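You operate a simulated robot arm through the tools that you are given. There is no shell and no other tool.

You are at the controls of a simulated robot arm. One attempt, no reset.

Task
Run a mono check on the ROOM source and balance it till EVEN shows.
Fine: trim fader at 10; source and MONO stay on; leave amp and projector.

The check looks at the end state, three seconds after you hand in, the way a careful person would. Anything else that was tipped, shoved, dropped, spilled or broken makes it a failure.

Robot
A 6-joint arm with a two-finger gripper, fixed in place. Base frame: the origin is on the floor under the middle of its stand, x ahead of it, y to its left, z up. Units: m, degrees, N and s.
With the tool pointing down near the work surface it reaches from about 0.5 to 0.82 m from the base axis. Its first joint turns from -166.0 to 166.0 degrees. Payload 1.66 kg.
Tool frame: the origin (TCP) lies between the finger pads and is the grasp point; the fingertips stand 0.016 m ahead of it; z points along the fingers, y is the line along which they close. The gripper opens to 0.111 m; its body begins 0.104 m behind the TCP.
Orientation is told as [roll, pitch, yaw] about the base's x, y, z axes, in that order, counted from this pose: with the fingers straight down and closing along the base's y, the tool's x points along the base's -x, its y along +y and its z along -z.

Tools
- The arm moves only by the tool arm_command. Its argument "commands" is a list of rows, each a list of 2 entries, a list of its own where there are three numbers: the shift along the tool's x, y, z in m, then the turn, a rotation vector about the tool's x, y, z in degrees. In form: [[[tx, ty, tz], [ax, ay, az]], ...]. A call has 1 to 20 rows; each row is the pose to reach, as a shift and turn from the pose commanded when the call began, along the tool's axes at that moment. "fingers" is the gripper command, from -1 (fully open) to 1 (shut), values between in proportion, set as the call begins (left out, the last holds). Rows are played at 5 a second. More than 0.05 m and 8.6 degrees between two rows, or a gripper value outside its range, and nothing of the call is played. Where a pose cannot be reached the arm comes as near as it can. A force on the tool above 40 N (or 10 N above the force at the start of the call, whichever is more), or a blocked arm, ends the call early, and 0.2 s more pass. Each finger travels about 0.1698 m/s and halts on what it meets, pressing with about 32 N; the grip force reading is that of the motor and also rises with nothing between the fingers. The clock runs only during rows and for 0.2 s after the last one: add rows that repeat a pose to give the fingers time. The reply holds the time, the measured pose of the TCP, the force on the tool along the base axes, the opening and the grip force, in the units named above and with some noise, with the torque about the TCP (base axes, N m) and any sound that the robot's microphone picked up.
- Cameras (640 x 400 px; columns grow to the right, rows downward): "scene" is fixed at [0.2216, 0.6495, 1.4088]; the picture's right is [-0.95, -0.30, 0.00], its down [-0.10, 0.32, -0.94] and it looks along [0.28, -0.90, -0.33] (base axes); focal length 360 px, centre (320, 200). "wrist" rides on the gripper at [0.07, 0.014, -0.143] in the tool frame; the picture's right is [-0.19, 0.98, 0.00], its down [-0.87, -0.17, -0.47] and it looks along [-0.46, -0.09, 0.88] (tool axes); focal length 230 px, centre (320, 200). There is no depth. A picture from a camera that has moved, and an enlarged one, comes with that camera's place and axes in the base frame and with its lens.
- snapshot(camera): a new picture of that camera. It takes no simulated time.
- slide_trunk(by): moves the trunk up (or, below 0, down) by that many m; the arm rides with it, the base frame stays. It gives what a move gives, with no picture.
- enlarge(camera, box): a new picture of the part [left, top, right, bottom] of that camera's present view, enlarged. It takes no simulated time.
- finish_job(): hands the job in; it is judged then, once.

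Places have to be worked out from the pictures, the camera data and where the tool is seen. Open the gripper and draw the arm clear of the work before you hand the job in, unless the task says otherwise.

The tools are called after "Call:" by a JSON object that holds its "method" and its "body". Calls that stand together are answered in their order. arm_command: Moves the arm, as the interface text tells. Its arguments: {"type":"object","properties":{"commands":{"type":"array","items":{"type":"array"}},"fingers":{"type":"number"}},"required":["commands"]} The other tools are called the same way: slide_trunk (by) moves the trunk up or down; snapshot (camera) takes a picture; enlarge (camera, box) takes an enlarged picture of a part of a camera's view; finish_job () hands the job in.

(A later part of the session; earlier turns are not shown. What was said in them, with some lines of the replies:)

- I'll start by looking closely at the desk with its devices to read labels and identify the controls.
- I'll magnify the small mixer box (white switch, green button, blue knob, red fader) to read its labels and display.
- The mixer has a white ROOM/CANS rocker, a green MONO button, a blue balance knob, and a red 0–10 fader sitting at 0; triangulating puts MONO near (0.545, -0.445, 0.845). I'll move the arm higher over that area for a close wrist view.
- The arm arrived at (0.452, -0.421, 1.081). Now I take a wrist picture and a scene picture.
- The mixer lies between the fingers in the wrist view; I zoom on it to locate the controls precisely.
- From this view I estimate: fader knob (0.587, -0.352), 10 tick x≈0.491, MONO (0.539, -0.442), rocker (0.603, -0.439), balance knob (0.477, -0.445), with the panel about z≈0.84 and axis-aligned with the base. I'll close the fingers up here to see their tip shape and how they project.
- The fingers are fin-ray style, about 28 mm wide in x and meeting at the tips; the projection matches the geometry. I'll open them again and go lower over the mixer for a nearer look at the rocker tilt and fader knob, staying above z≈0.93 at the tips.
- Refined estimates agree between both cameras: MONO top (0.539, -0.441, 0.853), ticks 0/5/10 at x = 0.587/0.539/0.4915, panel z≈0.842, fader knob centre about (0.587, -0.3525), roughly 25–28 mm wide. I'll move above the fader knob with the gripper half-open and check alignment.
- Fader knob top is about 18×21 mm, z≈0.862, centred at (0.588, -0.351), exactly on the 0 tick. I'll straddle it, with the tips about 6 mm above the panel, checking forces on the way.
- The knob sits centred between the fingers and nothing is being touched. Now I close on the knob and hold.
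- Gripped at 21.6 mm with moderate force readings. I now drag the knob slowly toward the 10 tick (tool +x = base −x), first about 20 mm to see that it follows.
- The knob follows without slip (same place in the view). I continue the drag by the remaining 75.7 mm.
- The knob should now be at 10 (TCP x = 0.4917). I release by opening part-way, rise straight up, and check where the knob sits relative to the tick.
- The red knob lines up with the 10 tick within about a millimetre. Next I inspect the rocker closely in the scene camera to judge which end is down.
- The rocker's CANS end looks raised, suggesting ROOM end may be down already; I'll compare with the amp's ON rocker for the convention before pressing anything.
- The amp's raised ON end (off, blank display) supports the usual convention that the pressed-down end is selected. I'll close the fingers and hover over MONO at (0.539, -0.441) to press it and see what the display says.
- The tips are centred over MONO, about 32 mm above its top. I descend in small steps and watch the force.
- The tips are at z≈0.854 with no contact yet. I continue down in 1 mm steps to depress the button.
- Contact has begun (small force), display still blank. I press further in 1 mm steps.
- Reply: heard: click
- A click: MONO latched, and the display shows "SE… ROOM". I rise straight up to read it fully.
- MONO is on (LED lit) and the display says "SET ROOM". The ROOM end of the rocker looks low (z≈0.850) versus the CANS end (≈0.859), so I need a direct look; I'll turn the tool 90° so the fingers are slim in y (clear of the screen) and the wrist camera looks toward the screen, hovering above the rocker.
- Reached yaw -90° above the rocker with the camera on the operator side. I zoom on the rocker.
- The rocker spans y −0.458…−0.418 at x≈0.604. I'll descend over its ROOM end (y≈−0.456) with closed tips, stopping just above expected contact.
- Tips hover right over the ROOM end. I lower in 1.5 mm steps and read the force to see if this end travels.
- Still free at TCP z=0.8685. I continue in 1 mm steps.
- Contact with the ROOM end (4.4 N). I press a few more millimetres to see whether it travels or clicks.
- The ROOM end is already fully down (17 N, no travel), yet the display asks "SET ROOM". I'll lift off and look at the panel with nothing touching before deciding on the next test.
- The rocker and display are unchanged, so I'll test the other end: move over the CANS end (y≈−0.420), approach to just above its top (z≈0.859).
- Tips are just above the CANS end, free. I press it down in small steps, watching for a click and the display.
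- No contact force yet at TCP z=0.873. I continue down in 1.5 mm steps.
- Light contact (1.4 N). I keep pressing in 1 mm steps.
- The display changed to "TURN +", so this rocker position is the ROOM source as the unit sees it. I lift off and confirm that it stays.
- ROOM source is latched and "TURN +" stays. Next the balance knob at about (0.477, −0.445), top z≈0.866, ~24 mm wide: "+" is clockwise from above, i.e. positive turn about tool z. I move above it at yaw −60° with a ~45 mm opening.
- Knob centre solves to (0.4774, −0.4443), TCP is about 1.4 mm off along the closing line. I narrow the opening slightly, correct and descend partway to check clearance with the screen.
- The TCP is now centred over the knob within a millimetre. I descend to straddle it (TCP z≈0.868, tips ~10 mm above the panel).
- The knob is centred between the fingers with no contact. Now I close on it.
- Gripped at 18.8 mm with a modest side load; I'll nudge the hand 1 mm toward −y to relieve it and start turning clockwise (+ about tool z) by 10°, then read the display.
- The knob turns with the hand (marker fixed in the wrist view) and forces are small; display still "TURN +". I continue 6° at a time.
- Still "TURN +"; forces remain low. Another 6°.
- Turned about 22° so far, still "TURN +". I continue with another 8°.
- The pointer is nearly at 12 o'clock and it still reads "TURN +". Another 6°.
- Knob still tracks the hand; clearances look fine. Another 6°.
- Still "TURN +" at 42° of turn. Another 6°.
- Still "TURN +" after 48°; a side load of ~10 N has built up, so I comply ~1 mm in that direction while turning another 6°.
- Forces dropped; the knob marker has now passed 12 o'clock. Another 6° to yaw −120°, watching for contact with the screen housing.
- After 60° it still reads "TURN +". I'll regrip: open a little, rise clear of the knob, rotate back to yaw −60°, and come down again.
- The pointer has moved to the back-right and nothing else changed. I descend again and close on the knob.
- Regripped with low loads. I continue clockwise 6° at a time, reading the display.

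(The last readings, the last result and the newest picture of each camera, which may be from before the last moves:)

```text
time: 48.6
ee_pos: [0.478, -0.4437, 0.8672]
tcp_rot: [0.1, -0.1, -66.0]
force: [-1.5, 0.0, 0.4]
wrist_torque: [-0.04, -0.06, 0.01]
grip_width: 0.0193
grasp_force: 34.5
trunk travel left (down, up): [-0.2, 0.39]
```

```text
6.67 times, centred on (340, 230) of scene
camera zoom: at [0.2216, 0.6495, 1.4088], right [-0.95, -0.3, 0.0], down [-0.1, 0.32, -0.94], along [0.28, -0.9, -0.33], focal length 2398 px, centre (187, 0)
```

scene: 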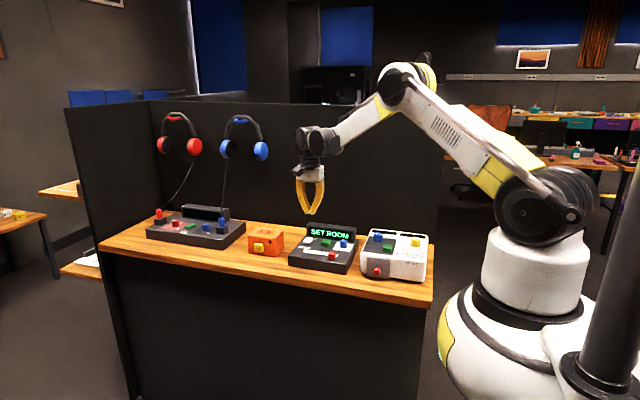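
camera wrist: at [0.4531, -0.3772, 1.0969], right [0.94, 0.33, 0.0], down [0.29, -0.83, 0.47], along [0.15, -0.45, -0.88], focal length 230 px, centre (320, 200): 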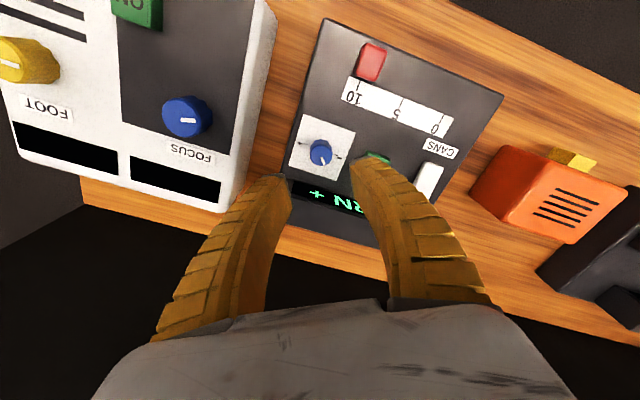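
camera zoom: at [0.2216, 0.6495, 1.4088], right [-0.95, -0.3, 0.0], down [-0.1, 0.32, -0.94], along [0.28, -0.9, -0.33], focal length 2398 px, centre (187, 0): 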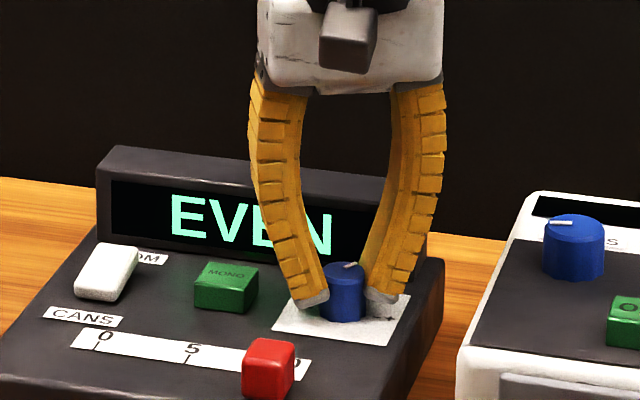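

"EVEN" shows. To get away from the edge of the window I turn just 1.5° more and check that it holds.

Call:
{"method": "arm_command", "body": {"commands": [[[0, 0, 0], [0, 0, 0.8]], [[0, 0, 0], [0, 0, 1.5]], [[0, 0, 0], [0, 0, 1.5]]]}}

Call:
{"method": "enlarge", "body": {"camera": "scene", "box": [300, 200, 380, 260]}}

```text
time: 49.4
ee_pos: [0.4784, -0.4444, 0.8685]
tcp_rot: [0.1, 0.0, -67.5]
force: [-1.8, -2.6, -0.7]
wrist_torque: [-0.2, -0.11, -0.02]
grip_width: 0.0188
grasp_force: 33.9
trunk travel left (down, up): [-0.2, 0.39]
```

```text
6.67 times, centred on (340, 230) of scene
camera zoom: at [0.2216, 0.6495, 1.4088], right [-0.95, -0.3, 0.0], down [-0.1, 0.32, -0.94], along [0.28, -0.9, -0.33], focal length 2398 px, centre (187, 0)
```

zoom: 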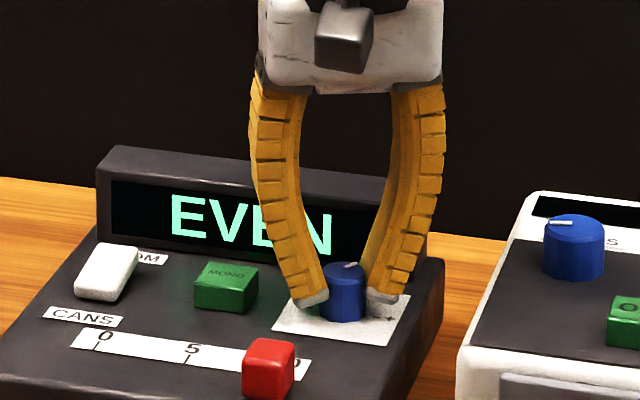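

"EVEN" holds with margin. I release gently (small opening), rise straight up well clear, and check everything.

Call:
{"method": "arm_command", "body": {"commands": [[[0, 0, 0], [0, 0, 0]], [[0, 0, 0], [0, 0, 0]], [[0, 0, -0.012], [0, 0, 0]], [[0, 0, -0.035], [0, 0, 0]], [[0, 0, -0.07], [0, 0, 0]], [[0, 0, -0.11], [0, 0, 0]], [[0, 0, -0.15], [0, 0, 0]], [[0, 0, -0.15], [0, 0, 0]]], "fingers": 0.28}}

Call:
{"method": "enlarge", "body": {"camera": "scene", "box": [280, 200, 376, 260]}}

Call:
{"method": "snapshot", "body": {"camera": "wrist"}}

Call:
{"method": "snapshot", "body": {"camera": "scene"}}

```text
time: 51.2
ee_pos: [0.4776, -0.4451, 1.0172]
tcp_rot: [0.1, 0.0, -67.5]
force: [-0.4, 0.0, -0.7]
wrist_torque: [-0.01, -0.04, 0.0]
grip_width: 0.0422
grasp_force: 2.1
trunk travel left (down, up): [-0.2, 0.39]
```

```text
6.67 times, centred on (328, 230) of scene
camera zoom: at [0.2216, 0.6495, 1.4088], right [-0.95, -0.3, 0.0], down [-0.1, 0.32, -0.94], along [0.28, -0.9, -0.33], focal length 2398 px, centre (267, 0)
```

zoom: 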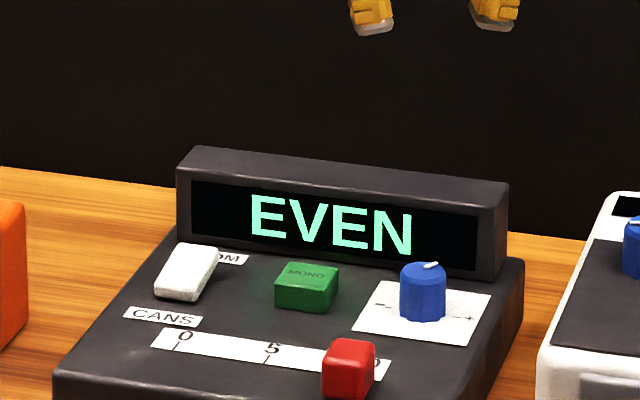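

```text
taken
camera wrist: at [0.463, -0.3758, 1.1603], right [0.98, 0.2, 0.0], down [0.18, -0.86, 0.47], along [0.09, -0.46, -0.88], focal length 230 px, centre (320, 200)
```

wrist: 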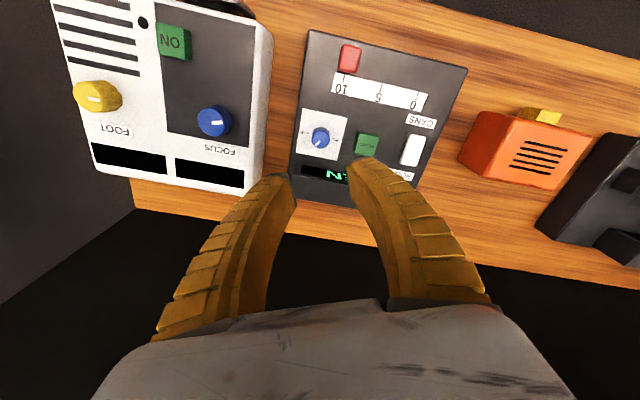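

```text
taken
```

scene: 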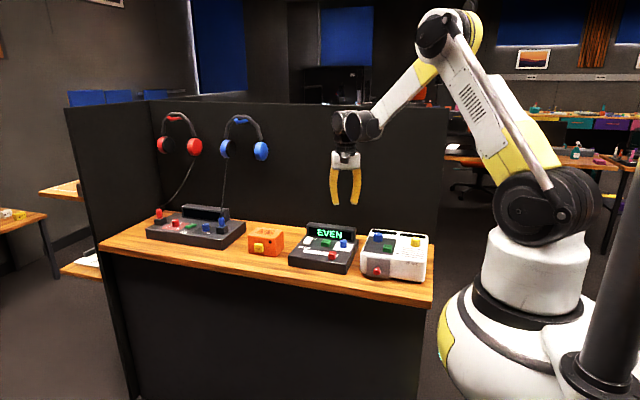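

"EVEN" remains with the hand clear. I verify the fader against the 10 tick and the LED/rocker state in enlarged views.

Call:
{"method": "enlarge", "body": {"camera": "wrist", "box": [290, 25, 450, 185]}}

Call:
{"method": "enlarge", "body": {"camera": "scene", "box": [310, 235, 358, 265]}}

Call:
{"method": "enlarge", "body": {"camera": "scene", "box": [130, 180, 290, 280]}}

```text
2.50 times, centred on (370, 105) of wrist
camera zoom: at [0.463, -0.3758, 1.1603], right [0.98, 0.2, 0.0], down [0.18, -0.86, 0.47], along [0.09, -0.46, -0.88], focal length 575 px, centre (195, 438)
```

zoom: 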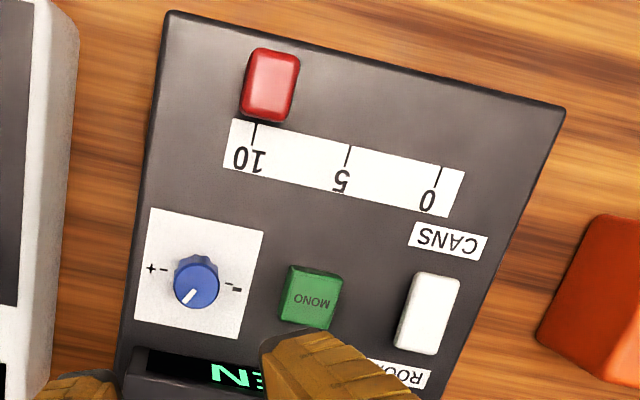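

```text
13.33 times, centred on (334, 250) of scene
camera zoom: at [0.2216, 0.6495, 1.4088], right [-0.95, -0.3, 0.0], down [-0.1, 0.32, -0.94], along [0.28, -0.9, -0.33], focal length 4795 px, centre (133, -467)
```

zoom: 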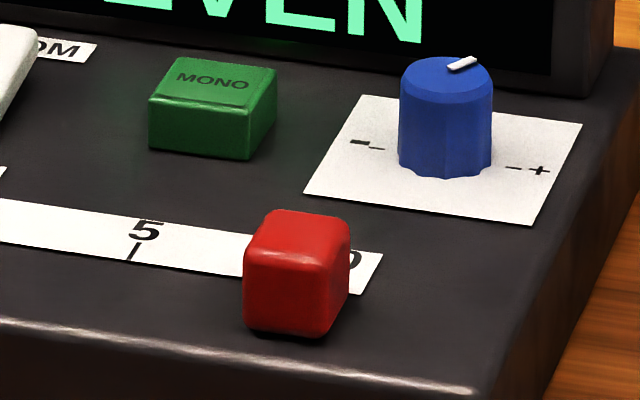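

```text
4.00 times, centred on (210, 230) of scene
camera zoom: at [0.2216, 0.6495, 1.4088], right [-0.95, -0.3, 0.0], down [-0.1, 0.32, -0.94], along [0.28, -0.9, -0.33], focal length 1439 px, centre (760, 80)
```

zoom: 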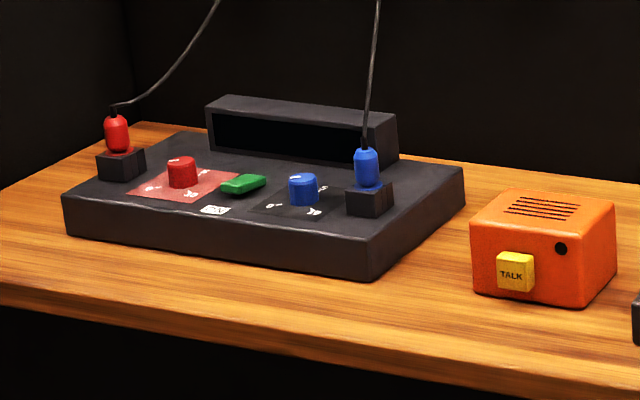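

Fader is on the 10 tick, MONO and source are set, the display reads EVEN, and amp, projector and talkback look untouched. I open the gripper fully, rise, and draw the arm back toward its start pose.

Call:
{"method": "arm_command", "body": {"commands": [[[0, 0, -0.04], [0, 0, 0]], [[0, 0, -0.08], [0, 0, 0]], [[0, 0, -0.12], [0, 0, 0]], [[0, 0, -0.15], [0, 0, 0]], [[0.019, -0.016, -0.15], [0, 0, -7.5]], [[0.038, -0.033, -0.15], [0, 0, -15]], [[0.056, -0.049, -0.15], [0, 0, -22.5]], [[0.075, -0.065, -0.15], [0, 0, -30]], [[0.094, -0.081, -0.15], [0, 0, -37.5]], [[0.113, -0.098, -0.15], [0, 0, -45]], [[0.131, -0.114, -0.15], [0, 0, -52.5]], [[0.15, -0.13, -0.15], [0, 0, -60]], [[0.169, -0.1465, -0.15], [0, 0, -67.5]], [[0.169, -0.1465, -0.15], [0, 0, -67.5]]], "fingers": -1}}

Call:
{"method": "snapshot", "body": {"camera": "scene"}}

Call:
{"method": "enlarge", "body": {"camera": "scene", "box": [280, 200, 440, 300]}}

```text
time: 54.2
ee_pos: [0.2781, -0.3448, 1.1681]
tcp_rot: [0.0, 0.0, 0.0]
force: [0.1, 0.4, 0.3]
wrist_torque: [0.02, -0.01, -0.03]
grip_width: 0.1111
grasp_force: 0.0
trunk travel left (down, up): [-0.2, 0.39]
```

```text
taken
```

scene: 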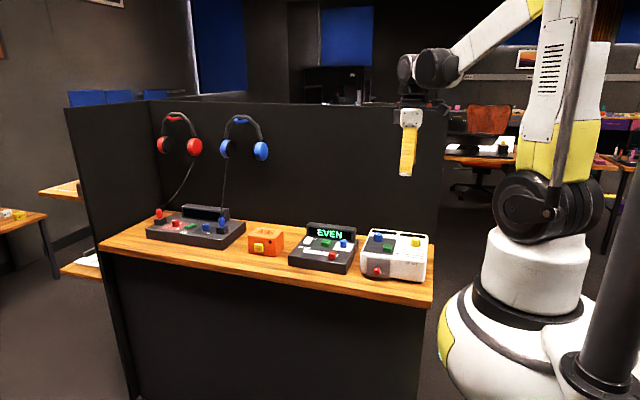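

```text
4.00 times, centred on (360, 250) of scene
camera zoom: at [0.2216, 0.6495, 1.4088], right [-0.95, -0.3, 0.0], down [-0.1, 0.32, -0.94], along [0.28, -0.9, -0.33], focal length 1439 px, centre (160, 0)
```

zoom: 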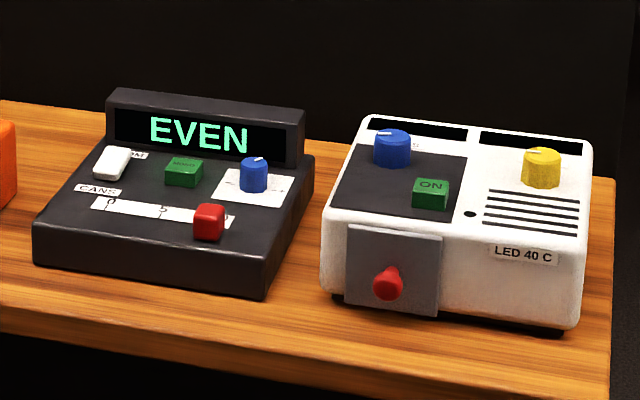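

EVEN is still showing, the fader is at 10, the mixer has not shifted, and the projector and amp look exactly as at the start. The gripper is open and the arm is clear, so I hand the job in.

Call:
{"method": "finish_job", "body": {}}

```text
The job is handed in.
```

The mono check on ROOM is done: the display reads EVEN, and it still did with the arm drawn clear just before I handed the job in.

- **Trim fader:** it sits on the 10 mark, within about a millimetre.
- **MONO:** it is latched on.
- **Source switch:** the unit reads ROOM with the CANS end of the switch pressed down. It started with the ROOM end down, and once MONO was on the display asked "SET ROOM". Pressing the CANS end cleared that message, so I went by the display rather than the labels.
- **Balance:** I turned the knob towards + until EVEN showed, then about 1.5° further so it isn't right at the edge of that range.
- **Everything else:** I didn't touch the amp, projector or talkback box. They and the mixer look unmoved in the pictures.
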